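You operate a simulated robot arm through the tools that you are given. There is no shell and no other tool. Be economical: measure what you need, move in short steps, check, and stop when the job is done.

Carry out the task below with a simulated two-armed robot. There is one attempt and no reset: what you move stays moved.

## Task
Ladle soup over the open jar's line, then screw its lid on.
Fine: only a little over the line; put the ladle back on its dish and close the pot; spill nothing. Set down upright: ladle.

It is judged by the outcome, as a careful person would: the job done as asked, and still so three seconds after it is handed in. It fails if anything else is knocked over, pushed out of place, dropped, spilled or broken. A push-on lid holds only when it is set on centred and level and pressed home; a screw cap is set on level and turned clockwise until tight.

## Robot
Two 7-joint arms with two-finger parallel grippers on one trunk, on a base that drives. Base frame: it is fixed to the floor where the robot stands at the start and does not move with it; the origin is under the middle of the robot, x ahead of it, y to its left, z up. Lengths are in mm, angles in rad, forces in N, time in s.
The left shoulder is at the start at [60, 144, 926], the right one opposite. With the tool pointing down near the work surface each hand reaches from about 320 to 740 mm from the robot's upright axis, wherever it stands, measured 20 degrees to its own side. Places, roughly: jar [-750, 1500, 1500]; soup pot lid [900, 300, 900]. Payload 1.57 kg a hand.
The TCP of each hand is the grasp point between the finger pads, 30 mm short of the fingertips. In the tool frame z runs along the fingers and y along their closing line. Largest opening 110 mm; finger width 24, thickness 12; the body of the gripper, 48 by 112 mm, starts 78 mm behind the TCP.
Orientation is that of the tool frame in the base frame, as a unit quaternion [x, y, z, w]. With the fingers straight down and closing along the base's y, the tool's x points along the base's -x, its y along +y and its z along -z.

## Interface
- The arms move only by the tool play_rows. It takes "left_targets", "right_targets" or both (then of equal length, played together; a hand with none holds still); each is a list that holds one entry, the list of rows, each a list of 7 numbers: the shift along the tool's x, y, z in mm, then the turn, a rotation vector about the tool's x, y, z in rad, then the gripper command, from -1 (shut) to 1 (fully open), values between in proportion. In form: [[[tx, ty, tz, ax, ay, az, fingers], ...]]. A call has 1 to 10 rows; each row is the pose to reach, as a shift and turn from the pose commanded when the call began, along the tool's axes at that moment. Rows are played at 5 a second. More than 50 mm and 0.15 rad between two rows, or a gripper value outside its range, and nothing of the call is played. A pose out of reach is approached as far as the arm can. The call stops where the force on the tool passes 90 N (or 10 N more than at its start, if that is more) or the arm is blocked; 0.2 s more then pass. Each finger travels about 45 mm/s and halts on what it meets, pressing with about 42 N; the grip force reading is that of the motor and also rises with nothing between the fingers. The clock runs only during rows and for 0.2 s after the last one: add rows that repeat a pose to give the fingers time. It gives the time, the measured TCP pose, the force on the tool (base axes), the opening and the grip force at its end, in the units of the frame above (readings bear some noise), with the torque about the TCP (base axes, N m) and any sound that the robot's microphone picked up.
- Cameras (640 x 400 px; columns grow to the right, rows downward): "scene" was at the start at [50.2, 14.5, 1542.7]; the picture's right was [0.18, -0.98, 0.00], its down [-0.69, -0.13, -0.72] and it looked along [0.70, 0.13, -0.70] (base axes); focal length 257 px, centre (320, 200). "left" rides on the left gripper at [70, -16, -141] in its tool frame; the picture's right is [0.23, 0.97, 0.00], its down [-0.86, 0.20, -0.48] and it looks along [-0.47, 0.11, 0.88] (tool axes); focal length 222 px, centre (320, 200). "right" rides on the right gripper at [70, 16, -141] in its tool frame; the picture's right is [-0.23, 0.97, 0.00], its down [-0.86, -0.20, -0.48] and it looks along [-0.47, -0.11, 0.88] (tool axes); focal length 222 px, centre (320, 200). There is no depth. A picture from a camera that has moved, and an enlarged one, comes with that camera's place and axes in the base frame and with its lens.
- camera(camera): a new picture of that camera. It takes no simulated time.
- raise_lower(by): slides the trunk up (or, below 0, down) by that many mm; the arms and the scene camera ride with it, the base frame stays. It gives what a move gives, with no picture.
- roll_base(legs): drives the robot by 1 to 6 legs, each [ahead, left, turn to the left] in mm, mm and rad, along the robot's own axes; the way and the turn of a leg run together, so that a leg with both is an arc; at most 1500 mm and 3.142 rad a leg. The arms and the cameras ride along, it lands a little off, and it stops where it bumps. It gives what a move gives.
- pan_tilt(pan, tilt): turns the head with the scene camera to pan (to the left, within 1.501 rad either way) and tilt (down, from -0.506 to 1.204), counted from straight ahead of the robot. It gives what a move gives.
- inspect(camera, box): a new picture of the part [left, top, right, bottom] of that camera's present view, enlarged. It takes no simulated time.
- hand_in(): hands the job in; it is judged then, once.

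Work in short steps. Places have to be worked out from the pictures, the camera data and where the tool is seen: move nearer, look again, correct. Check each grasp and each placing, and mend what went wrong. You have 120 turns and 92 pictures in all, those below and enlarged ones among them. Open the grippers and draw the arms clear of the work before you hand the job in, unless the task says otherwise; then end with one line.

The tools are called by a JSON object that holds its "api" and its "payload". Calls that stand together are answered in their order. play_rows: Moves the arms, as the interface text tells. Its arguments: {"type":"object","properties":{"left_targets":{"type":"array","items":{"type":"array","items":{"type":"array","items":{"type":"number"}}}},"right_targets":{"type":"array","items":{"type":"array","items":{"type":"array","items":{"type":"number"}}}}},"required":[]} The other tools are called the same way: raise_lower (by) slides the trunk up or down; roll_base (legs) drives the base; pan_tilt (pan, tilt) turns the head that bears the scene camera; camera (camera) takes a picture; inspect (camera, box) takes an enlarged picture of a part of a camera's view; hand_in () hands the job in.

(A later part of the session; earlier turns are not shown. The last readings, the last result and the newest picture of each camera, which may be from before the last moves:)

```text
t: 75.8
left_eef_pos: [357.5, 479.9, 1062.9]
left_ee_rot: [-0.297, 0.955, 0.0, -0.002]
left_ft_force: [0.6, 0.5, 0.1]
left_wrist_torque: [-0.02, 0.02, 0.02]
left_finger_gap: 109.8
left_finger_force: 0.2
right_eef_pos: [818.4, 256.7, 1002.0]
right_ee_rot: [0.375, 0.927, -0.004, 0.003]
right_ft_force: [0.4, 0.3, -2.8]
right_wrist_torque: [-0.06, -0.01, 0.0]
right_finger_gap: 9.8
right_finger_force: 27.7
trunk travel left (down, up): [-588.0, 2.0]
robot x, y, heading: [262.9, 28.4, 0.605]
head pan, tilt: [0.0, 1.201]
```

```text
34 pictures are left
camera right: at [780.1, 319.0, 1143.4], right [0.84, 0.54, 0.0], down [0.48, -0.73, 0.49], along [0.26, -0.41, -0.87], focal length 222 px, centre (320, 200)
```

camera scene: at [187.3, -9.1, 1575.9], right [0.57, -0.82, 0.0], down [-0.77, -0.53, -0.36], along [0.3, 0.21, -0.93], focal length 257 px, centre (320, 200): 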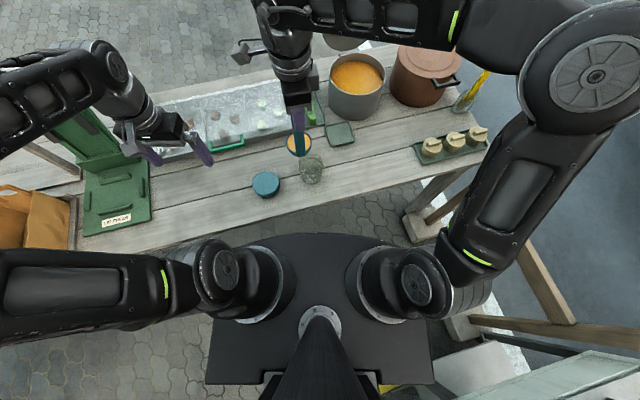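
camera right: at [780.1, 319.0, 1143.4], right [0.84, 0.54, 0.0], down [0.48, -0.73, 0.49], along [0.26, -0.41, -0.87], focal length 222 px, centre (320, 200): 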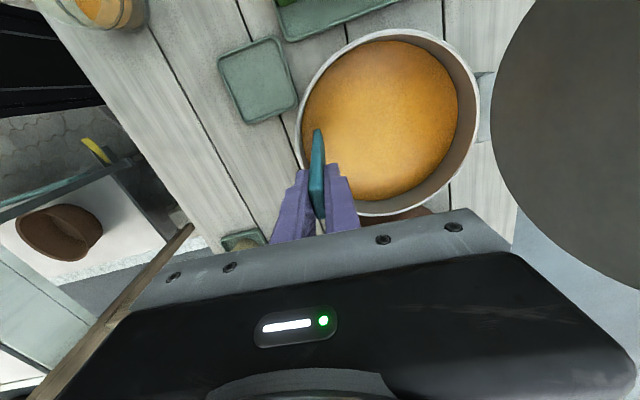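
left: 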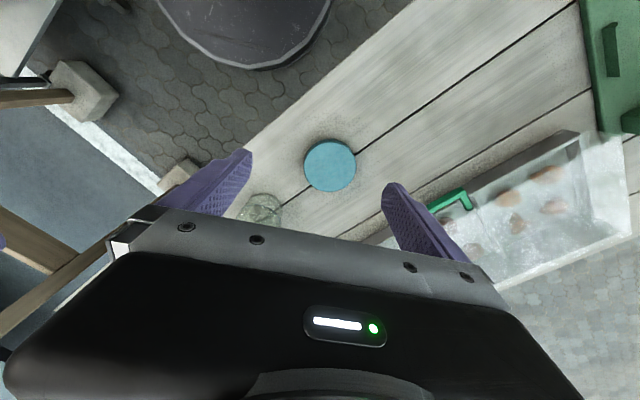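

Fully submerged. I raise it, shed a bit by tilting over the pot, and level it.

{"api": "play_rows", "payload": {"right_targets": [[[0, 0, -12, 0, 0, 0, -1], [0, 0, -26, 0, 0, 0, -1], [0, 0, -40, 0, 0, 0, -1], [0, 0, -40, 0, 0.09, 0, -1], [0, 0, -40, 0, 0.17, 0, -1], [0, 0, -40, 0, 0.17, 0, -1], [0, 0, -40, 0, 0.09, 0, -1], [0, 0, -40, 0, 0, 0, -1], [0, 0, -52, 0, 0, 0, -1], [0, 0, -66, 0, 0, 0, -1]]]}}

{"api": "play_rows", "payload": {"right_targets": [[[0, 0, -12, 0, 0, 0, -1], [0, -3, -26, 0, 0, 0, -1], [2, -9, -36, 0, 0, 0, -1], [4, -20, -45, 0, 0, 0, -1], [6, -34, -50, 0, 0, 0, -1], [8, -48, -52, 0, 0, 0, -1], [10, -60, -52, 0, 0, 0, -1], [10, -67, -52, 0, 0, 0, -1], [10, -70, -52, 0, 0, 0, -1]]]}}

{"api": "roll_base", "payload": {"legs": [[-50, 5, 0], [-55, 10, 0]]}}

{"api": "camera", "payload": {"camera": "right"}}

```text
t: 78.0
left_eef_pos: [357.2, 481.5, 1061.9]
left_ee_rot: [-0.298, 0.955, 0.0, -0.001]
left_ft_force: [0.3, 0.0, -0.4]
left_wrist_torque: [0.0, -0.04, 0.04]
left_finger_gap: 109.8
left_finger_force: 0.0
right_eef_pos: [817.6, 259.0, 1070.4]
right_ee_rot: [0.375, 0.927, -0.005, 0.002]
right_ft_force: [0.3, 0.7, -2.9]
right_wrist_torque: [-0.07, 0.05, -0.02]
right_finger_gap: 9.8
right_finger_force: 27.9
trunk travel left (down, up): [-588.0, 2.0]
robot x, y, heading: [267.8, 26.2, 0.604]
head pan, tilt: [0.0, 1.201]
```

```text
t: 80.0
left_eef_pos: [356.6, 480.9, 1062.3]
left_ee_rot: [-0.297, 0.955, 0.0, -0.001]
left_ft_force: [-0.8, -0.7, -0.1]
left_wrist_torque: [0.01, 0.0, -0.03]
left_finger_gap: 110.0
left_finger_force: 0.1
right_eef_pos: [762.7, 216.5, 1121.7]
right_ee_rot: [0.375, 0.927, -0.003, 0.002]
right_ft_force: [-1.2, -0.2, -2.7]
right_wrist_torque: [-0.07, 0.06, -0.03]
right_finger_gap: 9.7
right_finger_force: 27.7
trunk travel left (down, up): [-588.0, 2.0]
robot x, y, heading: [266.2, 32.9, 0.606]
head pan, tilt: [0.0, 1.201]
```

```text
t: 81.5
left_eef_pos: [260.9, 433.1, 1062.0]
left_ee_rot: [-0.298, 0.955, 0.001, 0.0]
left_ft_force: [0.1, -0.2, -0.8]
left_wrist_torque: [0.0, -0.01, -0.03]
left_finger_gap: 109.7
left_finger_force: 0.0
right_eef_pos: [666.5, 168.7, 1122.0]
right_ee_rot: [0.373, 0.928, -0.003, 0.003]
right_ft_force: [-0.6, 0.3, -2.7]
right_wrist_torque: [-0.04, 0.01, -0.01]
right_finger_gap: 9.7
right_finger_force: 27.8
trunk travel left (down, up): [-588.0, 2.0]
robot x, y, heading: [170.2, -15.2, 0.603]
head pan, tilt: [0.0, 1.201]
```

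```text
33 pictures are left
camera right: at [627.3, 230.3, 1263.8], right [0.84, 0.54, 0.0], down [0.48, -0.73, 0.49], along [0.26, -0.41, -0.87], focal length 222 px, centre (320, 200)
```

right: 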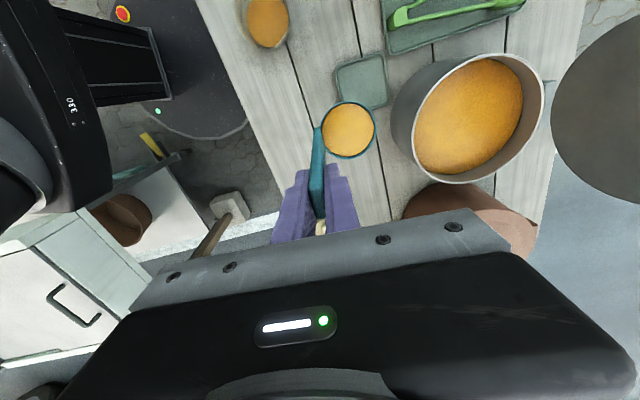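

Second ladleful carried without drips. Over to the jar again.

{"api": "play_rows", "payload": {"right_targets": [[[10, -4, 0, 0, 0, 0, -1], [31, -13, 0, 0, 0, 0, -1], [55, -24, 0, 0, 0, 0, -1], [79, -35, 0, 0, 0, 0, -1], [103, -46, 0, 0, 0, 0, -1], [127, -57, 0, 0, 0, 0, -1], [151, -68, 0, 0, 0, 0, -1], [175, -79, 0, 0, 0, 0, -1], [197, -88, 0, 0, 0, 0, -1], [207, -92.5, 0, 0, 0, 0, -1]]]}}

{"api": "play_rows", "payload": {"right_targets": [[[0, 0, 12, 0, 0, 0, -1], [0, 0, 30, 0, 0, 0, -1], [0, 0, 48, 0, 0, 0, -1], [0, 0, 62, 0, 0, 0, -1], [0, 0, 70, 0, 0, 0, -1], [0, 0, 70, 0, 0, 0, -1]]]}}

{"api": "inspect", "payload": {"camera": "scene", "box": [250, 110, 370, 205]}}

```text
t: 83.7
left_eef_pos: [262.0, 432.9, 1061.4]
left_ee_rot: [-0.297, 0.955, 0.0, -0.001]
left_ft_force: [-0.8, 0.6, 0.5]
left_wrist_torque: [0.02, 0.0, -0.01]
left_finger_gap: 110.0
left_finger_force: 0.1
right_eef_pos: [454.2, 246.0, 1119.5]
right_ee_rot: [0.373, 0.928, -0.004, 0.003]
right_ft_force: [-0.5, 0.6, -2.6]
right_wrist_torque: [-0.06, 0.02, 0.02]
right_finger_gap: 9.5
right_finger_force: 27.9
trunk travel left (down, up): [-588.0, 2.0]
robot x, y, heading: [172.4, -18.8, 0.607]
head pan, tilt: [0.0, 1.201]
```

```text
t: 85.1
left_eef_pos: [262.8, 434.0, 1062.7]
left_ee_rot: [-0.297, 0.955, -0.001, 0.0]
left_ft_force: [0.4, 0.4, -0.1]
left_wrist_torque: [-0.01, 0.02, 0.04]
left_finger_gap: 109.8
left_finger_force: 0.2
right_eef_pos: [454.9, 246.1, 1050.6]
right_ee_rot: [0.374, 0.928, -0.003, 0.002]
right_ft_force: [0.3, 0.2, -3.2]
right_wrist_torque: [-0.07, 0.04, 0.01]
right_finger_gap: 9.7
right_finger_force: 28.0
trunk travel left (down, up): [-588.0, 2.0]
robot x, y, heading: [171.9, -20.3, 0.604]
head pan, tilt: [0.0, 1.201]
```

```text
4.21 times, centred on (310, 158) of scene
camera zoom: at [193.8, -4.6, 1575.9], right [0.57, -0.82, 0.0], down [-0.77, -0.53, -0.36], along [0.3, 0.21, -0.93], focal length 1082 px, centre (362, 379)
```

zoom: 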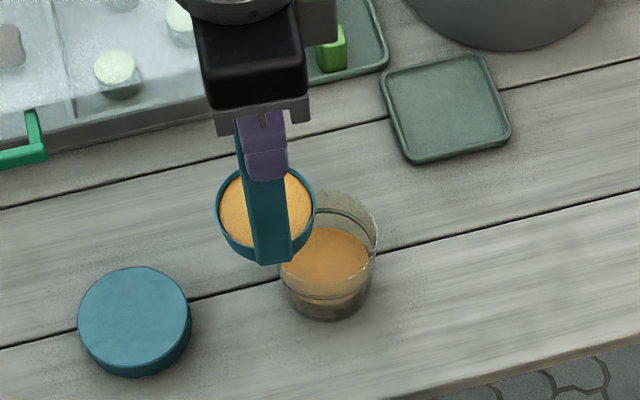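

Same relation to the jar as before. I pour to a tilt of 0.6 rad, which should stop short of the line, and check.

{"api": "play_rows", "payload": {"right_targets": [[[-14.7, 0, 2.7, 0, 0.1, 0, -1], [-29.6, 0, 1.9, 0, 0.2, 0, -1], [-37, 0, 2.4, 0, 0.25, 0, -1], [-44.4, 0, 2.9, 0, 0.3, 0, -1], [-59.3, 0, 4.8, 0, 0.4, 0, -1], [-66.5, 0, 6.8, 0, 0.45, 0, -1], [-73.7, 0, 8.5, 0, 0.5, 0, -1], [-80.6, 0, 11.2, 0, 0.55, 0, -1], [-87.6, 0, 13.9, 0, 0.6, 0, -1], [-87.6, 0, 13.9, 0, 0.6, 0, -1]]]}}

{"api": "inspect", "payload": {"camera": "scene", "box": [285, 145, 345, 192]}}

```text
t: 87.3
left_eef_pos: [261.3, 433.5, 1063.4]
left_ee_rot: [-0.298, 0.955, 0.001, -0.001]
left_ft_force: [-0.4, 0.3, 0.5]
left_wrist_torque: [-0.01, -0.03, -0.01]
left_finger_gap: 109.9
left_finger_force: 0.1
right_eef_pos: [517.9, 186.4, 1036.4]
right_ee_rot: [0.358, 0.887, 0.106, -0.273]
right_ft_force: [-0.3, 0.4, -2.4]
right_wrist_torque: [-0.12, -0.09, 0.02]
right_finger_gap: 9.8
right_finger_force: 28.2
trunk travel left (down, up): [-588.0, 2.0]
robot x, y, heading: [173.3, -18.9, 0.602]
head pan, tilt: [0.0, 1.201]
```

```text
8.51 times, centred on (315, 168) of scene
camera zoom: at [193.5, -4.3, 1575.9], right [0.57, -0.82, 0.0], down [-0.77, -0.53, -0.36], along [0.3, 0.21, -0.93], focal length 2187 px, centre (363, 468)
```

zoom: 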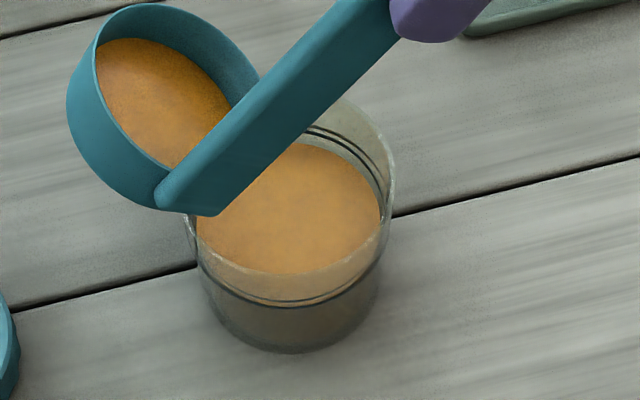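

The level is now a few mm under the line. I tilt a little more, to 0.78 rad.

{"api": "play_rows", "payload": {"right_targets": [[[-7.4, 0, -1.3, 0, 0.05, 0, -1], [-14.7, 0, -2.3, 0, 0.1, 0, -1], [-20.7, 0, -2.8, 0, 0.14, 0, -1], [-26.6, 0, -3, 0, 0.18, 0, -1], [-26.6, 0, -3, 0, 0.18, 0, -1], [-26.6, 0, -3, 0, 0.18, 0, -1]]]}}

{"api": "inspect", "payload": {"camera": "scene", "box": [295, 150, 335, 190]}}

```text
t: 88.7
left_eef_pos: [262.3, 433.0, 1062.0]
left_ee_rot: [-0.297, 0.955, -0.001, -0.001]
left_ft_force: [0.2, -1.0, 0.4]
left_wrist_torque: [-0.01, -0.01, 0.01]
left_finger_gap: 110.0
left_finger_force: 0.0
right_eef_pos: [535.6, 169.2, 1024.3]
right_ee_rot: [0.347, 0.858, 0.139, -0.351]
right_ft_force: [0.2, 0.3, -1.9]
right_wrist_torque: [-0.18, -0.08, -0.01]
right_finger_gap: 9.7
right_finger_force: 28.2
trunk travel left (down, up): [-588.0, 2.0]
robot x, y, heading: [172.3, -19.3, 0.611]
head pan, tilt: [0.0, 1.201]
```

```text
10.00 times, centred on (315, 170) of scene
camera zoom: at [194.0, -4.8, 1575.9], right [0.57, -0.82, 0.0], down [-0.77, -0.53, -0.36], along [0.3, 0.21, -0.93], focal length 2570 px, centre (370, 500)
```

zoom: 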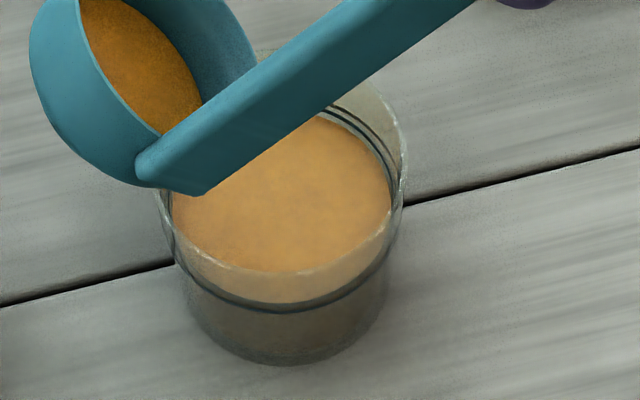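

The soup is right at the line now. A small extra pour (to 1.05 rad, about 13 ml, roughly 3 mm) takes it just over.

{"api": "play_rows", "payload": {"right_targets": [[[-7.4, 0, -1.3, 0, 0.05, 0, -1], [-14.7, 0, -2.3, 0, 0.1, 0, -1], [-22.2, 0, -2.9, 0, 0.15, 0, -1], [-29.6, 0, -3.1, 0, 0.2, 0, -1], [-40, 0, -2.7, 0, 0.27, 0, -1], [-40, 0, -2.7, 0, 0.27, 0, -1], [-40, 0, -2.7, 0, 0.27, 0, -1]]]}}

{"api": "inspect", "payload": {"camera": "scene", "box": [295, 150, 335, 190]}}

```text
t: 90.3
left_eef_pos: [262.7, 433.8, 1062.2]
left_ee_rot: [-0.297, 0.955, 0.0, -0.001]
left_ft_force: [-0.7, 0.6, 0.4]
left_wrist_torque: [-0.04, 0.02, -0.02]
left_finger_gap: 109.9
left_finger_force: 0.0
right_eef_pos: [556.8, 147.5, 998.4]
right_ee_rot: [0.326, 0.803, 0.184, -0.463]
right_ft_force: [0.4, -0.1, -1.8]
right_wrist_torque: [-0.19, -0.16, 0.02]
right_finger_gap: 10.1
right_finger_force: 27.8
trunk travel left (down, up): [-588.0, 2.0]
robot x, y, heading: [171.6, -18.8, 0.61]
head pan, tilt: [0.0, 1.201]
```

```text
10.00 times, centred on (315, 170) of scene
camera zoom: at [194.1, -4.9, 1575.9], right [0.57, -0.82, 0.0], down [-0.77, -0.53, -0.36], along [0.3, 0.21, -0.93], focal length 2570 px, centre (370, 500)
```

zoom: 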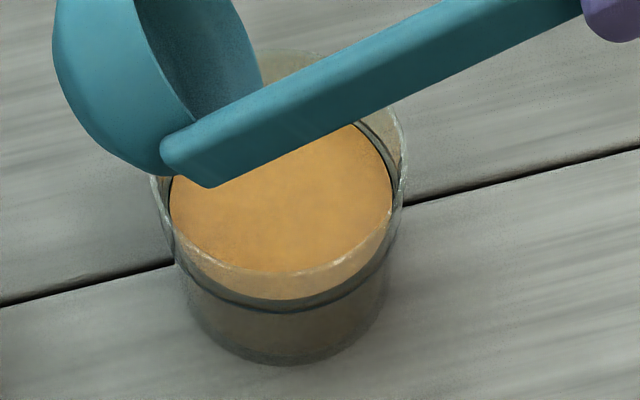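

The level appears to be about at the line. I'll check from the right wrist camera, which now looks at the jar from the side.

{"api": "inspect", "payload": {"camera": "right", "box": [220, 20, 440, 240]}}

```text
1.82 times, centred on (330, 130) of right
camera zoom: at [630.9, 98.9, 1130.7], right [0.76, 0.62, -0.2], down [0.47, -0.73, -0.5], along [-0.46, 0.28, -0.84], focal length 404 px, centre (302, 327)
```

zoom: 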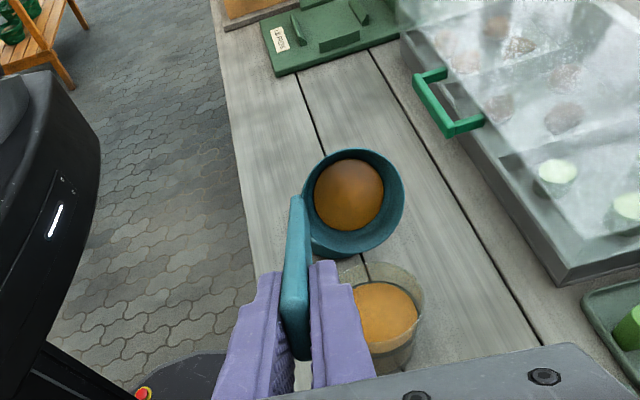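

Some soup remains in the ladle, roughly 12 ml (3 mm in the jar). Since the level is only about at the line, I pour the rest.

{"api": "play_rows", "payload": {"right_targets": [[[-14.7, 0, -2.3, 0, 0.1, 0, -1], [-29.6, 0, -3.1, 0, 0.2, 0, -1], [-44.4, 0, -2.4, 0, 0.3, 0, -1], [-59.3, 0, -0.2, 0, 0.4, 0, -1], [-73.7, 0, 3.5, 0, 0.5, 0, -1], [-87.6, 0, 8.6, 0, 0.6, 0, -1], [-87.6, 0, 8.6, 0, 0.6, 0, -1], [-87.6, 0, 8.6, 0, 0.6, 0, -1]]]}}

{"api": "inspect", "payload": {"camera": "scene", "box": [295, 150, 335, 190]}}

```text
t: 92.1
left_eef_pos: [260.4, 433.8, 1063.2]
left_ee_rot: [-0.298, 0.955, 0.0, -0.002]
left_ft_force: [0.1, 0.3, 0.4]
left_wrist_torque: [0.01, -0.01, 0.02]
left_finger_gap: 110.1
left_finger_force: 0.0
right_eef_pos: [582.9, 120.4, 919.5]
right_ee_rot: [-0.257, -0.631, -0.272, 0.68]
right_ft_force: [0.0, 0.6, -1.8]
right_wrist_torque: [-0.18, -0.12, 0.02]
right_finger_gap: 9.7
right_finger_force: 27.8
trunk travel left (down, up): [-588.0, 2.0]
robot x, y, heading: [171.9, -17.6, 0.608]
head pan, tilt: [0.0, 1.201]
```

```text
10.00 times, centred on (315, 170) of scene
camera zoom: at [193.9, -4.7, 1575.9], right [0.57, -0.82, 0.0], down [-0.77, -0.53, -0.36], along [0.3, 0.21, -0.93], focal length 2570 px, centre (370, 500)
```

zoom: 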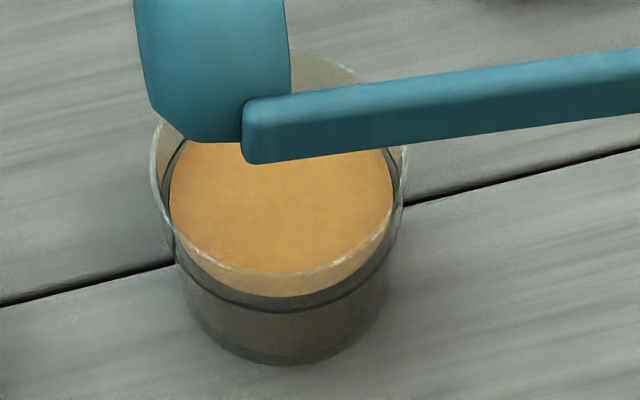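

The ladle is drained. I swing it back upright along the same pivot.

{"api": "play_rows", "payload": {"right_targets": [[[21.5, 0, 6.1, 0, -0.15, 0, -1], [41.8, 0, 15.4, 0, -0.3, 0, -1], [60.5, 0, 27.5, 0, -0.45, 0, -1], [77.2, 0, 42.4, 0, -0.6, 0, -1], [91.5, 0, 59.6, 0, -0.75, 0, -1], [103, 0, 78.7, 0, -0.9, 0, -1], [111.5, 0, 99.3, 0, -1.05, 0, -1], [116.9, 0, 121.1, 0, -1.2, 0, -1], [119.1, 0, 143.3, 0, -1.35, 0, -1], [117.7, 0, 165.6, 0, -1.5, 0, -1]]]}}

{"api": "play_rows", "payload": {"right_targets": [[[21.5, 0, 6.1, 0, -0.15, 0, -1], [25, 0, -23, 0, -0.15, 0, -1], [31, 0, -63, 0, -0.15, 0, -1], [31, 0, -68, 0, -0.15, 0, -1]]]}}

{"api": "camera", "payload": {"camera": "right"}}

```text
t: 94.3
left_eef_pos: [261.6, 435.0, 1062.2]
left_ee_rot: [-0.296, 0.955, -0.002, -0.001]
left_ft_force: [-0.7, 0.8, -0.5]
left_wrist_torque: [-0.03, 0.0, 0.0]
left_finger_gap: 110.0
left_finger_force: 0.1
right_eef_pos: [470.9, 232.1, 1048.7]
right_ee_rot: [0.374, 0.925, 0.023, -0.065]
right_ft_force: [-0.2, 0.4, -1.4]
right_wrist_torque: [-0.07, -0.01, 0.0]
right_finger_gap: 9.8
right_finger_force: 27.7
trunk travel left (down, up): [-588.0, 2.0]
robot x, y, heading: [171.2, -20.2, 0.605]
head pan, tilt: [0.0, 1.201]
```

```text
t: 95.3
left_eef_pos: [262.5, 433.0, 1062.7]
left_ee_rot: [-0.298, 0.955, -0.001, 0.0]
left_ft_force: [0.5, 0.2, -0.4]
left_wrist_torque: [0.01, 0.01, 0.02]
left_finger_gap: 110.1
left_finger_force: 0.0
right_eef_pos: [456.9, 245.4, 1120.4]
right_ee_rot: [0.374, 0.927, -0.004, 0.001]
right_ft_force: [0.0, 0.0, -1.2]
right_wrist_torque: [-0.04, 0.01, 0.01]
right_finger_gap: 10.0
right_finger_force: 28.0
trunk travel left (down, up): [-588.0, 2.0]
robot x, y, heading: [171.9, -18.7, 0.605]
head pan, tilt: [0.0, 1.201]
```

```text
26 pictures are left
camera right: at [418.8, 305.9, 1262.1], right [0.84, 0.54, -0.01], down [0.48, -0.73, 0.48], along [0.26, -0.41, -0.87], focal length 222 px, centre (320, 200)
```

right: 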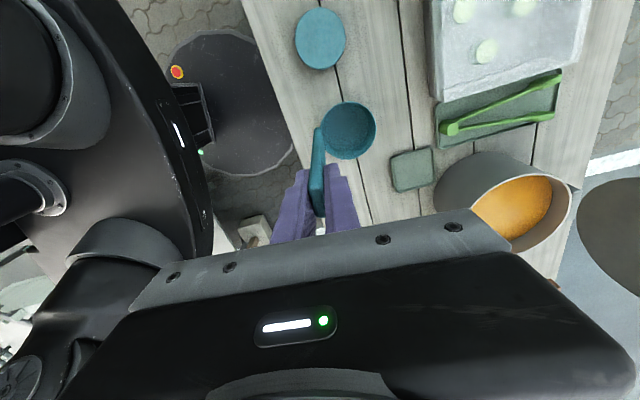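

The ladle is empty. I move it over its dish, high up, which also clears the view of the jar.

{"api": "play_rows", "payload": {"right_targets": [[[-35, 29, 0, 0, 0, 0, -1], [-70, 58, 0, 0, 0, 0, -1], [-106, 87, 0, 0, 0, 0, -1], [-141, 117, 0, 0, 0, 0, -1], [-176.4, 145.7, 0, 0, 0, 0, -1], [-176.4, 145.7, 0, 0, 0, 0, -1]]]}}

{"api": "inspect", "payload": {"camera": "scene", "box": [295, 145, 335, 190]}}

{"api": "camera", "payload": {"camera": "right"}}

```text
t: 96.7
left_eef_pos: [262.7, 433.3, 1062.5]
left_ee_rot: [-0.297, 0.955, 0.0, -0.001]
left_ft_force: [-0.6, 0.3, -0.5]
left_wrist_torque: [0.01, -0.01, 0.0]
left_finger_gap: 110.3
left_finger_force: 0.0
right_eef_pos: [684.1, 231.2, 1120.1]
right_ee_rot: [0.373, 0.928, -0.004, 0.002]
right_ft_force: [0.2, -0.5, -1.7]
right_wrist_torque: [-0.03, 0.02, -0.03]
right_finger_gap: 9.9
right_finger_force: 28.3
trunk travel left (down, up): [-588.0, 2.0]
robot x, y, heading: [174.9, -17.8, 0.603]
head pan, tilt: [0.0, 1.201]
```

```text
8.89 times, centred on (315, 168) of scene
camera zoom: at [193.7, -5.1, 1575.9], right [0.57, -0.82, 0.0], down [-0.77, -0.53, -0.36], along [0.3, 0.21, -0.93], focal length 2284 px, centre (364, 489)
```

zoom: 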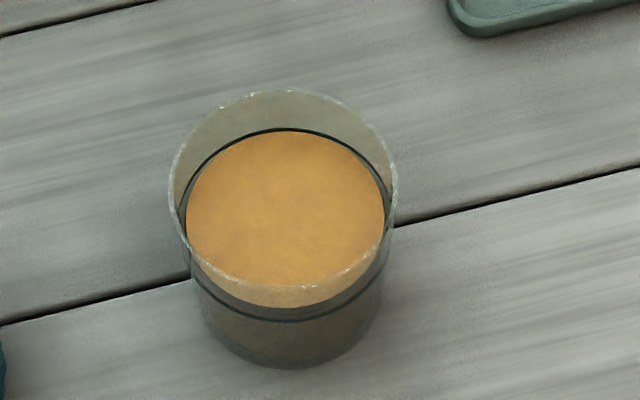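

```text
24 pictures are left
camera right: at [644.9, 291.5, 1261.8], right [0.84, 0.55, 0.0], down [0.48, -0.73, 0.48], along [0.26, -0.41, -0.87], focal length 222 px, centre (320, 200)
```

right: 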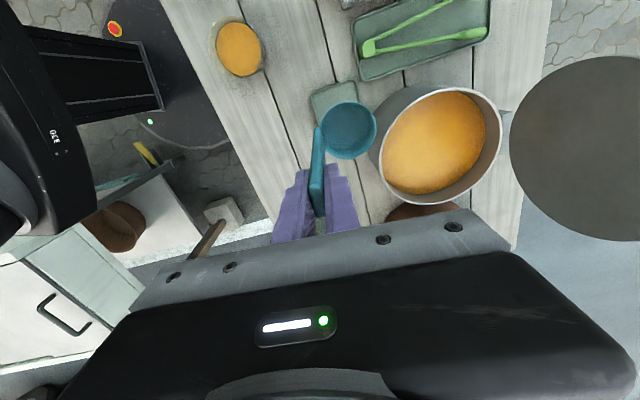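

The soup now sits about 2–3 mm over the line. Next I lower the ladle back onto its dish at the recorded pose.

{"api": "play_rows", "payload": {"right_targets": [[[-1, 0, 35, 0, 0, 0, -1], [-1, 0, 70, 0, 0, 0, -1], [-1, 0, 105, 0, 0, 0, -1], [-1, 0, 135, 0, 0, 0, -1], [-1, 0, 155, 0, 0, 0, -1], [-1, 0, 166, 0, 0, 0, -1], [-1, 0, 172, 0, 0, 0, -1], [-1, 0, 172, 0, 0, 0, -1]]]}}

{"api": "inspect", "payload": {"camera": "right", "box": [260, 60, 420, 220]}}

```text
t: 98.5
left_eef_pos: [262.2, 434.4, 1062.1]
left_ee_rot: [-0.297, 0.955, 0.0, -0.001]
left_ft_force: [0.5, 0.7, 0.7]
left_wrist_torque: [-0.05, 0.03, 0.02]
left_finger_gap: 110.1
left_finger_force: 0.2
right_eef_pos: [685.6, 225.6, 948.4]
right_ee_rot: [0.374, 0.927, -0.004, 0.003]
right_ft_force: [0.7, -0.3, -1.9]
right_wrist_torque: [-0.02, 0.01, -0.02]
right_finger_gap: 9.6
right_finger_force: 27.8
trunk travel left (down, up): [-588.0, 2.0]
robot x, y, heading: [173.2, -18.3, 0.603]
head pan, tilt: [0.0, 1.201]
```

```text
2.50 times, centred on (340, 140) of right
camera zoom: at [646.4, 287.3, 1089.5], right [0.84, 0.54, 0.0], down [0.48, -0.73, 0.49], along [0.26, -0.41, -0.87], focal length 555 px, centre (270, 350)
```

zoom: 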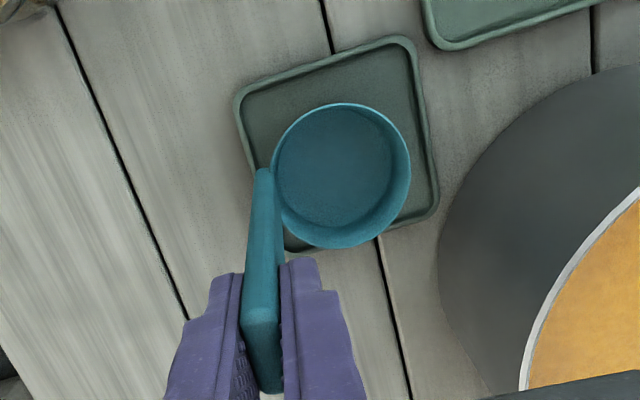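

The cup is within its dish, about 3 mm off the original spot. I correct that, lower the last 5 mm and read the force.

{"api": "play_rows", "payload": {"right_targets": [[[2, 2, 0, 0, 0, 0, -1], [3, 2.5, 2.5, 0, 0, 0, -1], [3, 2.5, 5, 0, 0, 0, -1], [3, 2.5, 6, 0, 0, 0, -1], [3, 2.5, 6, 0, 0, 0, -1]]]}}

```text
t: 99.7
left_eef_pos: [260.5, 432.1, 1062.5]
left_ee_rot: [-0.298, 0.955, 0.0, 0.0]
left_ft_force: [-0.1, -0.1, 0.6]
left_wrist_torque: [0.02, 0.04, 0.03]
left_finger_gap: 110.0
left_finger_force: 0.0
right_eef_pos: [683.6, 230.0, 944.1]
right_ee_rot: [0.374, 0.928, -0.001, 0.002]
right_ft_force: [-1.0, -4.9, 26.1]
right_wrist_torque: [0.23, -0.14, 0.0]
right_finger_gap: 9.7
right_finger_force: 27.7
trunk travel left (down, up): [-588.0, 2.0]
robot x, y, heading: [173.9, -18.5, 0.609]
head pan, tilt: [0.0, 1.201]
```

Contact made (26 N). I ease off 1.5 mm and open the fingers gently.

{"api": "play_rows", "payload": {"right_targets": [[[0, 0, -1.5, 0, 0, 0, -1], [0, 0, -1.5, 0, 0, 0, -0.7], [0, 0, -1.5, 0, 0, 0, -0.5], [0, 0, -1.5, 0, 0, 0, -0.3], [0, 0, -1.5, 0, 0, 0, -0.3], [0, 0, -25, 0, 0, 0, -0.3], [0, 0, -60, 0, 0, 0, -0.3], [0, 0, -100, 0, 0, 0, -0.3]]]}}

{"api": "inspect", "payload": {"camera": "right", "box": [220, 60, 400, 240]}}

```text
t: 101.5
left_eef_pos: [262.0, 432.6, 1062.3]
left_ee_rot: [-0.298, 0.955, 0.0, -0.001]
left_ft_force: [0.1, 0.1, -0.5]
left_wrist_torque: [0.02, 0.02, 0.01]
left_finger_gap: 110.1
left_finger_force: 0.1
right_eef_pos: [683.2, 229.6, 1045.4]
right_ee_rot: [0.374, 0.927, -0.004, 0.002]
right_ft_force: [0.0, -0.3, 0.3]
right_wrist_torque: [0.01, 0.0, -0.05]
right_finger_gap: 38.6
right_finger_force: 0.0
trunk travel left (down, up): [-588.0, 2.0]
robot x, y, heading: [176.1, -20.7, 0.605]
head pan, tilt: [0.0, 1.201]
```

```text
2.22 times, centred on (310, 150) of right
camera zoom: at [643.6, 292.2, 1185.6], right [0.84, 0.54, 0.0], down [0.48, -0.73, 0.49], along [0.26, -0.41, -0.87], focal length 494 px, centre (342, 311)
```

zoom: 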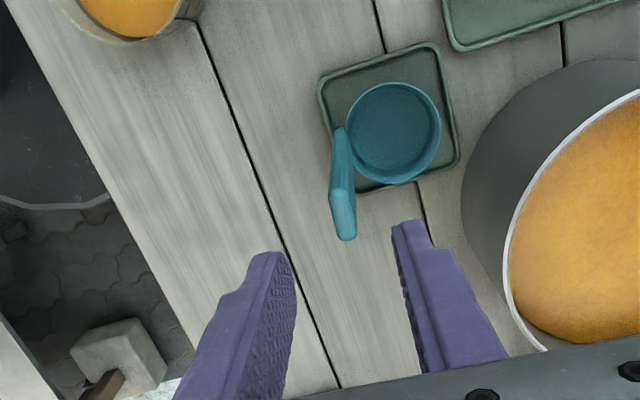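

The ladle stands upright on its dish. Now to close the pot: drive forward, then bring the hand to the same caging pose right of the lid handle.

{"api": "roll_base", "payload": {"legs": [[95, -15, 0]]}}

{"api": "play_rows", "payload": {"right_targets": [[[-30, 0, -15, 0, 0, 0, 0.4], [-65, 10, -30, -0.05, 0, 0, 0.4], [-100, 25, -45, -0.1, 0, 0, 0.4], [-130, 50, -60, -0.17, 0, 0, 0.4], [-155, 80, -72, -0.24, 0, 0, 0.4], [-167, 110, -81, -0.31, 0, 0, 0.4], [-167, 130, -81, -0.39, 0, 0, 0.4], [-167, 130, -81, -0.39, 0, 0, 0.4]]]}}

{"api": "camera", "payload": {"camera": "right"}}

```text
t: 102.6
left_eef_pos: [348.6, 476.3, 1061.7]
left_ee_rot: [-0.299, 0.954, 0.0, -0.001]
left_ft_force: [-0.4, -0.6, -0.6]
left_wrist_torque: [-0.01, 0.0, -0.01]
left_finger_gap: 110.0
left_finger_force: 0.0
right_eef_pos: [770.0, 273.8, 1043.5]
right_ee_rot: [0.374, 0.927, -0.004, 0.002]
right_ft_force: [-0.2, 0.5, -0.3]
right_wrist_torque: [-0.01, 0.02, -0.01]
right_finger_gap: 38.5
right_finger_force: 0.1
trunk travel left (down, up): [-588.0, 2.0]
robot x, y, heading: [260.4, 23.4, 0.61]
head pan, tilt: [0.0, 1.201]
```

```text
t: 104.4
left_eef_pos: [348.3, 475.8, 1062.3]
left_ee_rot: [-0.298, 0.955, 0.0, 0.0]
left_ft_force: [0.1, 0.3, 0.0]
left_wrist_torque: [0.02, 0.0, 0.0]
left_finger_gap: 110.0
left_finger_force: 0.0
right_eef_pos: [980.7, 252.8, 1125.5]
right_ee_rot: [0.367, 0.91, 0.176, 0.075]
right_ft_force: [-0.2, -0.3, -0.1]
right_wrist_torque: [0.02, -0.02, 0.0]
right_finger_gap: 77.4
right_finger_force: 0.2
trunk travel left (down, up): [-588.0, 2.0]
robot x, y, heading: [259.7, 22.8, 0.608]
head pan, tilt: [0.0, 1.201]
```

```text
21 pictures are left
camera right: at [903.2, 274.3, 1261.7], right [0.79, 0.49, 0.37], down [0.36, -0.85, 0.37], along [0.5, -0.16, -0.85], focal length 222 px, centre (320, 200)
```

right: 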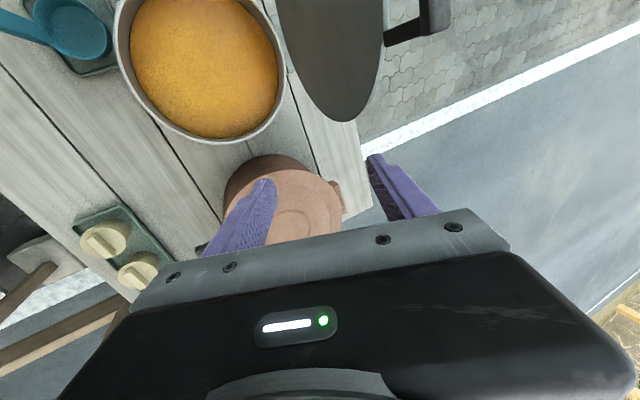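

Drive forward to the previous caging station, then slide left around the bar.

{"api": "roll_base", "payload": {"legs": [[79, 15, 0]]}}

{"api": "camera", "payload": {"camera": "right"}}

```text
t: 105.5
left_eef_pos: [405.0, 533.5, 1062.7]
left_ee_rot: [-0.297, 0.955, 0.0, -0.001]
left_ft_force: [0.2, -0.1, 0.2]
left_wrist_torque: [-0.04, 0.03, -0.02]
left_finger_gap: 110.0
left_finger_force: 0.1
right_eef_pos: [1037.8, 309.6, 1123.0]
right_ee_rot: [0.366, 0.911, 0.175, 0.075]
right_ft_force: [0.6, -0.2, -1.1]
right_wrist_torque: [-0.04, 0.03, -0.02]
right_finger_gap: 76.7
right_finger_force: 0.0
trunk travel left (down, up): [-588.0, 2.0]
robot x, y, heading: [317.9, 81.5, 0.604]
head pan, tilt: [0.0, 1.201]
```

```text
20 pictures are left
camera right: at [960.6, 332.0, 1261.0], right [0.79, 0.49, 0.37], down [0.36, -0.85, 0.38], along [0.5, -0.16, -0.85], focal length 222 px, centre (320, 200)
```

right: 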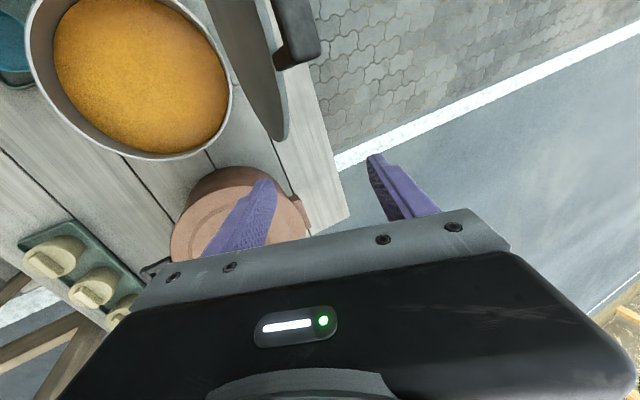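

Same pose as when I slid out. Now I slide back left over the bar and narrow the cage.

{"api": "play_rows", "payload": {"right_targets": [[[30, 0, 0, 0, 0, 0, 0.4], [60, 0, 0, 0, 0, 0, 0.4], [85, 0, 0, 0, 0, 0, 0.4], [108, 0, 0, 0, 0, 0, 0.4], [108, 0, 0, 0, 0, 0, 0], [108, 0, 0, 0, 0, 0, 0]]]}}

{"api": "roll_base", "payload": {"legs": [[-57, -12, 0]]}}

{"api": "camera", "payload": {"camera": "right"}}

```text
t: 106.8
left_eef_pos: [405.0, 533.3, 1061.8]
left_ee_rot: [-0.298, 0.955, 0.0, -0.001]
left_ft_force: [0.1, -0.9, -0.5]
left_wrist_torque: [0.0, -0.02, -0.01]
left_finger_gap: 110.0
left_finger_force: 0.1
right_eef_pos: [957.8, 383.3, 1122.9]
right_ee_rot: [0.367, 0.91, 0.176, 0.074]
right_ft_force: [0.8, -0.4, -0.3]
right_wrist_torque: [0.0, -0.02, 0.01]
right_finger_gap: 55.1
right_finger_force: 0.0
trunk travel left (down, up): [-588.0, 2.0]
robot x, y, heading: [317.8, 79.2, 0.603]
head pan, tilt: [0.0, 1.201]
```

```text
t: 107.8
left_eef_pos: [363.5, 490.2, 1063.0]
left_ee_rot: [-0.298, 0.955, -0.001, 0.0]
left_ft_force: [-0.5, -0.1, 0.3]
left_wrist_torque: [0.01, -0.05, -0.02]
left_finger_gap: 110.1
left_finger_force: 0.0
right_eef_pos: [916.0, 340.0, 1124.0]
right_ee_rot: [0.366, 0.91, 0.177, 0.075]
right_ft_force: [-0.2, -0.2, 0.3]
right_wrist_torque: [0.01, 0.0, 0.05]
right_finger_gap: 55.3
right_finger_force: 0.2
trunk travel left (down, up): [-588.0, 2.0]
robot x, y, heading: [278.3, 39.5, 0.606]
head pan, tilt: [0.0, 1.201]
```

```text
19 pictures are left
camera right: at [839.0, 360.7, 1261.2], right [0.79, 0.49, 0.37], down [0.36, -0.85, 0.37], along [0.5, -0.16, -0.85], focal length 222 px, centre (320, 200)
```

right: 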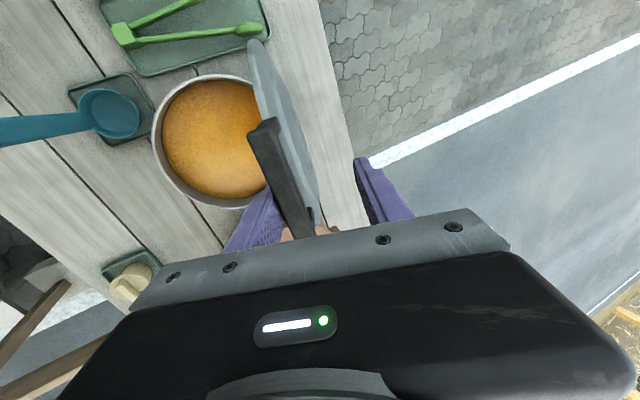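

The lid has come forward and rests on the lower finger. I shift so the bar sits near the fingertips, then grip it.

{"api": "play_rows", "payload": {"right_targets": [[[0, -5, -10, 0, 0, 0, 0], [0, -10, -20, 0, 0, 0, 0], [0, -15, -30, 0, 0, 0, 0], [0, -15, -30, 0, 0, 0, -0.5], [0, -15, -30, 0, 0, 0, -1], [0, -15, -30, 0, 0, 0, -1], [0, -15, -30, 0, 0, 0, -1]]]}}

{"api": "camera", "payload": {"camera": "right"}}

```text
t: 109.4
left_eef_pos: [363.6, 489.7, 1062.7]
left_ee_rot: [-0.297, 0.955, 0.0, 0.0]
left_ft_force: [-0.1, 0.5, 0.2]
left_wrist_torque: [0.0, 0.02, 0.03]
left_finger_gap: 110.0
left_finger_force: 0.2
right_eef_pos: [898.6, 322.0, 1145.6]
right_ee_rot: [0.365, 0.911, 0.176, 0.074]
right_ft_force: [-0.8, -0.5, 0.2]
right_wrist_torque: [-0.22, 0.06, 0.59]
right_finger_gap: 17.9
right_finger_force: 28.1
trunk travel left (down, up): [-588.0, 2.0]
robot x, y, heading: [277.7, 35.7, 0.607]
head pan, tilt: [0.0, 1.201]
```

```text
18 pictures are left
camera right: at [822.0, 343.9, 1281.7], right [0.79, 0.5, 0.37], down [0.36, -0.85, 0.38], along [0.5, -0.16, -0.85], focal length 222 px, centre (320, 200)
```

right: 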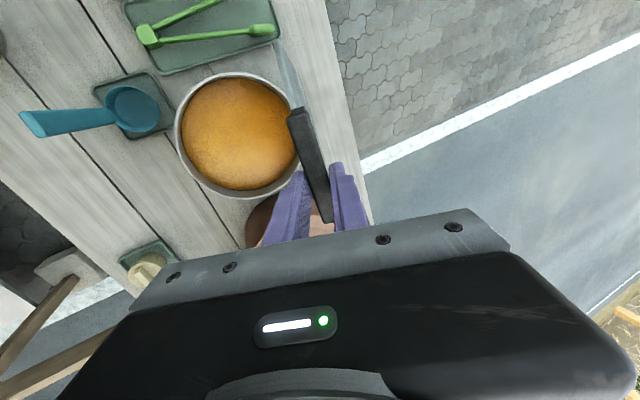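

Gripped. But closing from this base position would be too close for a level hand, so I cage the bar loosely again and back the base 70 mm, with the lid riding down on the finger.

{"api": "play_rows", "payload": {"right_targets": [[[0, 0, 0, 0, 0, 0, -0.3], [0, 0, 0, 0, 0, 0, -0.3], [0, 0, 12, 0, 0, 0, -0.3], [0, 0, 25, 0, 0, 0, -0.3], [0, 0, 25, 0, 0, 0, -0.3]]]}}

{"api": "roll_base", "payload": {"legs": [[-34, -7, 0], [-34, -7, 0]]}}

{"api": "camera", "payload": {"camera": "right"}}

```text
t: 110.6
left_eef_pos: [363.9, 488.4, 1062.5]
left_ee_rot: [-0.297, 0.955, -0.001, -0.001]
left_ft_force: [-1.1, 0.2, 0.6]
left_wrist_torque: [0.01, -0.01, 0.0]
left_finger_gap: 110.0
left_finger_force: 0.2
right_eef_pos: [905.8, 328.2, 1121.6]
right_ee_rot: [0.367, 0.911, 0.175, 0.074]
right_ft_force: [-1.2, -1.0, -0.8]
right_wrist_torque: [-0.01, -0.01, 0.05]
right_finger_gap: 39.1
right_finger_force: 0.6
trunk travel left (down, up): [-588.0, 2.0]
robot x, y, heading: [271.3, 37.2, 0.607]
head pan, tilt: [0.0, 1.201]
```

```text
t: 111.9
left_eef_pos: [315.4, 439.2, 1063.9]
left_ee_rot: [-0.298, 0.955, -0.001, 0.0]
left_ft_force: [-0.2, -0.8, 0.6]
left_wrist_torque: [0.01, -0.06, 0.01]
left_finger_gap: 110.1
left_finger_force: 0.1
right_eef_pos: [858.1, 276.3, 1121.9]
right_ee_rot: [0.367, 0.91, 0.177, 0.076]
right_ft_force: [-0.6, -1.3, 1.2]
right_wrist_torque: [0.04, -0.07, 0.0]
right_finger_gap: 39.1
right_finger_force: 0.1
trunk travel left (down, up): [-588.0, 2.0]
robot x, y, heading: [228.6, -12.7, 0.602]
head pan, tilt: [0.0, 1.201]
```

```text
17 pictures are left
camera right: at [780.7, 298.2, 1259.7], right [0.79, 0.49, 0.37], down [0.36, -0.85, 0.37], along [0.5, -0.16, -0.85], focal length 222 px, centre (320, 200)
```

right: 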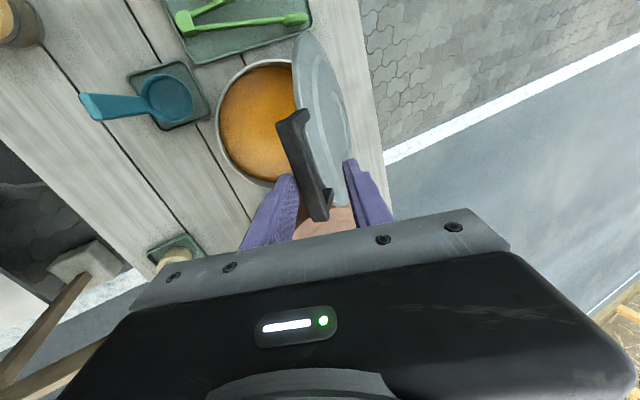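

The lid rides down to about 55°. I align the tool with the lid and grip the bar again.

{"api": "play_rows", "payload": {"right_targets": [[[0, -6, 3, -0.12, 0, 0, -0.3], [0, -12.7, 5.6, -0.23, 0, 0, -0.3], [0, -12.7, 5.6, -0.23, 0, 0, -1], [0, -12.7, 5.6, -0.23, 0, 0, -1], [0, -12.7, 5.6, -0.23, 0, 0, -1]]]}}

```text
t: 113.1
left_eef_pos: [317.4, 439.3, 1062.2]
left_ee_rot: [-0.298, 0.955, 0.0, -0.001]
left_ft_force: [-0.1, 0.5, -0.5]
left_wrist_torque: [0.0, -0.04, -0.01]
left_finger_gap: 110.2
left_finger_force: 0.0
right_eef_pos: [851.7, 272.4, 1111.0]
right_ee_rot: [0.355, 0.885, 0.279, 0.116]
right_ft_force: [1.0, 1.3, -1.1]
right_wrist_torque: [-0.01, -0.32, 0.57]
right_finger_gap: 16.9
right_finger_force: 28.6
trunk travel left (down, up): [-588.0, 2.0]
robot x, y, heading: [225.9, -14.0, 0.607]
head pan, tilt: [0.0, 1.201]
```

Aligned and gripped. I lower the lid along the arc.

{"api": "play_rows", "payload": {"right_targets": [[[0, -25, 1.2, -0.1, 0, 0, -1], [0, -49.7, 5, -0.2, 0, 0, -1], [0, -73.9, 11.2, -0.3, 0, 0, -1], [0, -97.4, 19.7, -0.4, 0, 0, -1], [0, -119.9, 30.6, -0.5, 0, 0, -1], [0, -141.2, 43.7, -0.6, 0, 0, -1], [0, -161.1, 58.8, -0.7, 0, 0, -1], [0, -179.3, 75.8, -0.8, 0, 0, -1], [0, -179.3, 75.8, -0.8, 0, 0, -1]]]}}

```text
t: 115.1
left_eef_pos: [318.0, 437.4, 1062.4]
left_ee_rot: [-0.297, 0.955, 0.0, -0.001]
left_ft_force: [-0.1, 0.4, 0.0]
left_wrist_torque: [-0.03, 0.02, 0.01]
left_finger_gap: 110.2
left_finger_force: 0.0
right_eef_pos: [782.4, 192.7, 947.4]
right_ee_rot: [0.285, 0.704, 0.602, 0.246]
right_ft_force: [0.7, -22.4, -0.5]
right_wrist_torque: [-0.77, -0.38, -0.51]
right_finger_gap: 15.7
right_finger_force: 31.5
trunk travel left (down, up): [-588.0, 2.0]
robot x, y, heading: [227.0, -7.1, 0.604]
head pan, tilt: [0.0, 1.201]
```

Almost closed (θ≈0.17). Final lowering onto the pot.

{"api": "play_rows", "payload": {"right_targets": [[[0, -14, -1, -0.055, 0, 0, -1], [0, -28, 0, -0.11, 0, 0, -1], [0, -40, 1.5, -0.16, 0, 0, -1], [0, -44, 2, -0.17, 0, 0, -1], [0, -44, 2, -0.17, 0, 0, -1]]]}}

{"api": "camera", "payload": {"camera": "right"}}

```text
t: 116.3
left_eef_pos: [318.0, 438.1, 1062.1]
left_ee_rot: [-0.297, 0.955, 0.001, 0.0]
left_ft_force: [0.0, -0.2, 0.1]
left_wrist_torque: [0.0, 0.01, -0.01]
left_finger_gap: 109.8
left_finger_force: 0.0
right_eef_pos: [780.0, 190.4, 904.4]
right_ee_rot: [0.262, 0.65, 0.66, 0.27]
right_ft_force: [6.1, -24.9, 7.2]
right_wrist_torque: [0.37, 0.73, -0.43]
right_finger_gap: 15.9
right_finger_force: 31.0
trunk travel left (down, up): [-588.0, 2.0]
robot x, y, heading: [229.7, -13.3, 0.598]
head pan, tilt: [0.0, 1.201]
```

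```text
16 pictures are left
camera right: at [631.4, 137.1, 917.2], right [0.15, -0.17, 0.97], down [0.28, -0.94, -0.2], along [0.95, 0.31, -0.09], focal length 222 px, centre (320, 200)
```

right: 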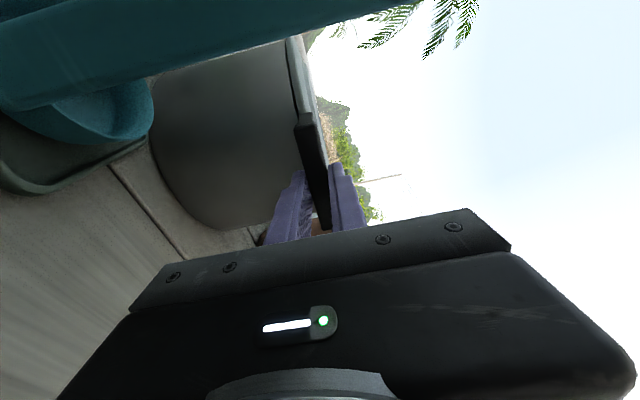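

The lid is closed (same height as at the start). I release, slide right out of the handle, then raise.

{"api": "play_rows", "payload": {"right_targets": [[[0, 0, 0, 0, 0, 0, -0.5], [0, 0, 0, 0, 0, 0, -0.2], [0, 0, 0, 0, 0, 0, -0.2], [-25, 0, 0, 0, 0, 0, -0.2], [-60, 0, 0, 0, 0, 0, -0.2], [-70, 40, 0, 0, 0, 0, -0.2], [-75, 85, 0, 0, 0, 0, -0.2], [-80, 130, 0, 0, 0, 0, -0.2]]]}}

{"api": "camera", "payload": {"camera": "scene"}}

```text
t: 118.1
left_eef_pos: [317.5, 439.2, 1061.7]
left_ee_rot: [-0.297, 0.955, 0.0, -0.001]
left_ft_force: [-1.2, -0.2, 0.8]
left_wrist_torque: [0.0, 0.0, -0.02]
left_finger_gap: 110.0
left_finger_force: 0.2
right_eef_pos: [834.9, 135.9, 1031.4]
right_ee_rot: [0.261, 0.653, 0.659, 0.268]
right_ft_force: [-1.3, 0.9, 0.3]
right_wrist_torque: [-0.02, 0.0, -0.01]
right_finger_gap: 44.0
right_finger_force: 0.1
trunk travel left (down, up): [-588.0, 2.0]
robot x, y, heading: [228.3, -16.0, 0.604]
head pan, tilt: [0.0, 1.201]
```

```text
15 pictures are left
camera scene: at [247.6, 1.5, 1575.8], right [0.57, -0.82, 0.0], down [-0.77, -0.53, -0.36], along [0.3, 0.21, -0.93], focal length 257 px, centre (320, 200)
```

scene: 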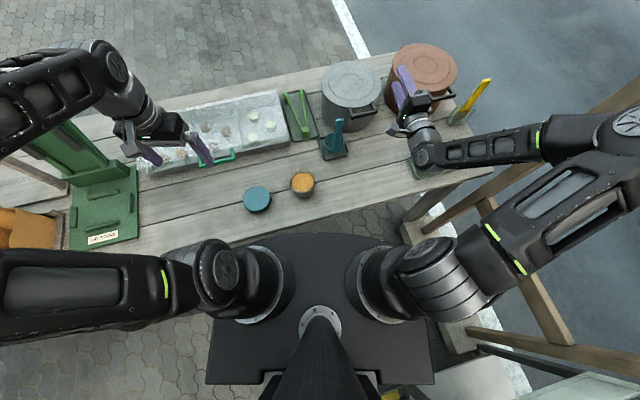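

Pot closed, ladle in place. Now the jar lid: I bring the left hand over it and look.

{"api": "play_rows", "payload": {"left_targets": [[[-1, -28, 32, 0, 0, 0, 1], [-3, -56, 65, 0, 0, 0, 1], [-4, -84, 98, 0, 0, 0, 1], [-6, -112, 130, 0, 0, 0, 1], [-6, -112, 130, 0, 0, 0, 1]]]}}

{"api": "camera", "payload": {"camera": "left"}}

```text
t: 119.3
left_eef_pos: [386.5, 350.8, 932.4]
left_ee_rot: [-0.298, 0.955, 0.0, 0.0]
left_ft_force: [0.0, -0.3, -1.1]
left_wrist_torque: [-0.01, 0.0, -0.03]
left_finger_gap: 109.9
left_finger_force: 0.0
right_eef_pos: [833.8, 136.2, 1032.8]
right_ee_rot: [0.261, 0.652, 0.659, 0.269]
right_ft_force: [-0.7, 0.2, -0.3]
right_wrist_torque: [-0.02, 0.01, -0.02]
right_finger_gap: 43.8
right_finger_force: 0.1
trunk travel left (down, up): [-588.0, 2.0]
robot x, y, heading: [226.9, -8.9, 0.597]
head pan, tilt: [0.0, 1.201]
```

```text
14 pictures are left
camera left: at [338.7, 297.8, 1074.7], right [-0.74, 0.67, 0.0], down [0.59, 0.65, 0.48], along [0.32, 0.35, -0.88], focal length 222 px, centre (320, 200)
```

left: 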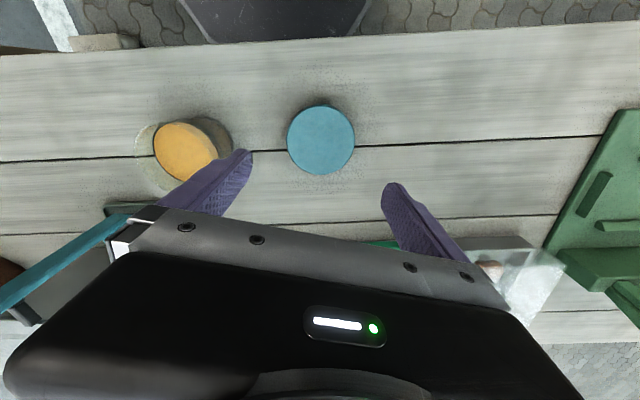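

The lid is centred within 3 mm. I descend with the fingers around it (tips about 8 mm above the table) and grip.

{"api": "play_rows", "payload": {"left_targets": [[[3.5, 0, 40, 0, 0, 0, 1], [3.5, 0, 80, 0, 0, 0, 1], [3.5, 0, 110, 0, 0, 0, 1], [3.5, 0, 124, 0, 0, 0, 1], [3.5, 0, 131, 0, 0, 0, 1], [3.5, 0, 131, 0, 0, 0, 1], [3.5, 0, 131, 0, 0, 0, -1], [3.5, 0, 131, 0, 0, 0, -1], [3.5, 0, 131, 0, 0, 0, -1]]]}}

{"api": "camera", "payload": {"camera": "left"}}

```text
t: 121.3
left_eef_pos: [382.0, 348.3, 801.4]
left_ee_rot: [-0.297, 0.955, -0.001, -0.002]
left_ft_force: [0.3, 0.9, -0.2]
left_wrist_torque: [-0.03, -0.01, 0.01]
left_finger_gap: 86.9
left_finger_force: 27.2
right_eef_pos: [835.5, 135.4, 1030.6]
right_ee_rot: [0.261, 0.653, 0.659, 0.269]
right_ft_force: [-0.1, -0.2, 0.1]
right_wrist_torque: [0.02, -0.01, 0.01]
right_finger_gap: 43.8
right_finger_force: 0.1
trunk travel left (down, up): [-588.0, 2.0]
robot x, y, heading: [229.3, -15.8, 0.601]
head pan, tilt: [0.0, 1.201]
```

```text
13 pictures are left
camera left: at [334.2, 295.0, 943.9], right [-0.74, 0.67, 0.0], down [0.59, 0.65, 0.48], along [0.32, 0.35, -0.88], focal length 222 px, centre (320, 200)
```

left: 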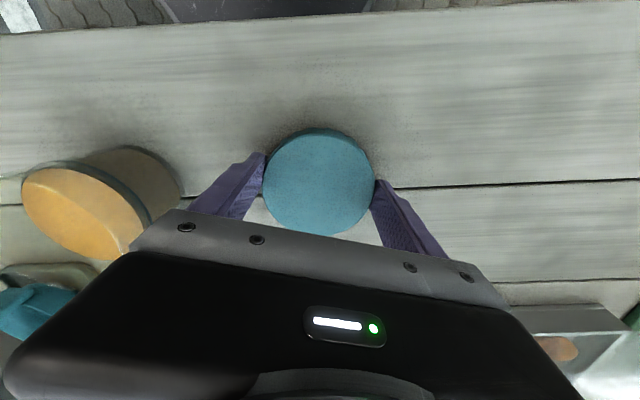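

Lid gripped (87 mm). This view also shows the jar obliquely, so I'll zoom in to verify the soup level against the line.

{"api": "inspect", "payload": {"camera": "left", "box": [0, 130, 190, 280]}}

```text
2.67 times, centred on (95, 205) of left
camera zoom: at [334.2, 295.0, 943.9], right [-0.74, 0.67, 0.0], down [0.59, 0.65, 0.48], along [0.32, 0.35, -0.88], focal length 592 px, centre (920, 187)
```

zoom: 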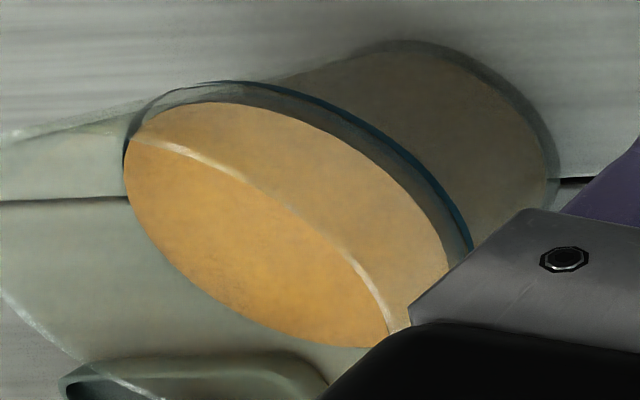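

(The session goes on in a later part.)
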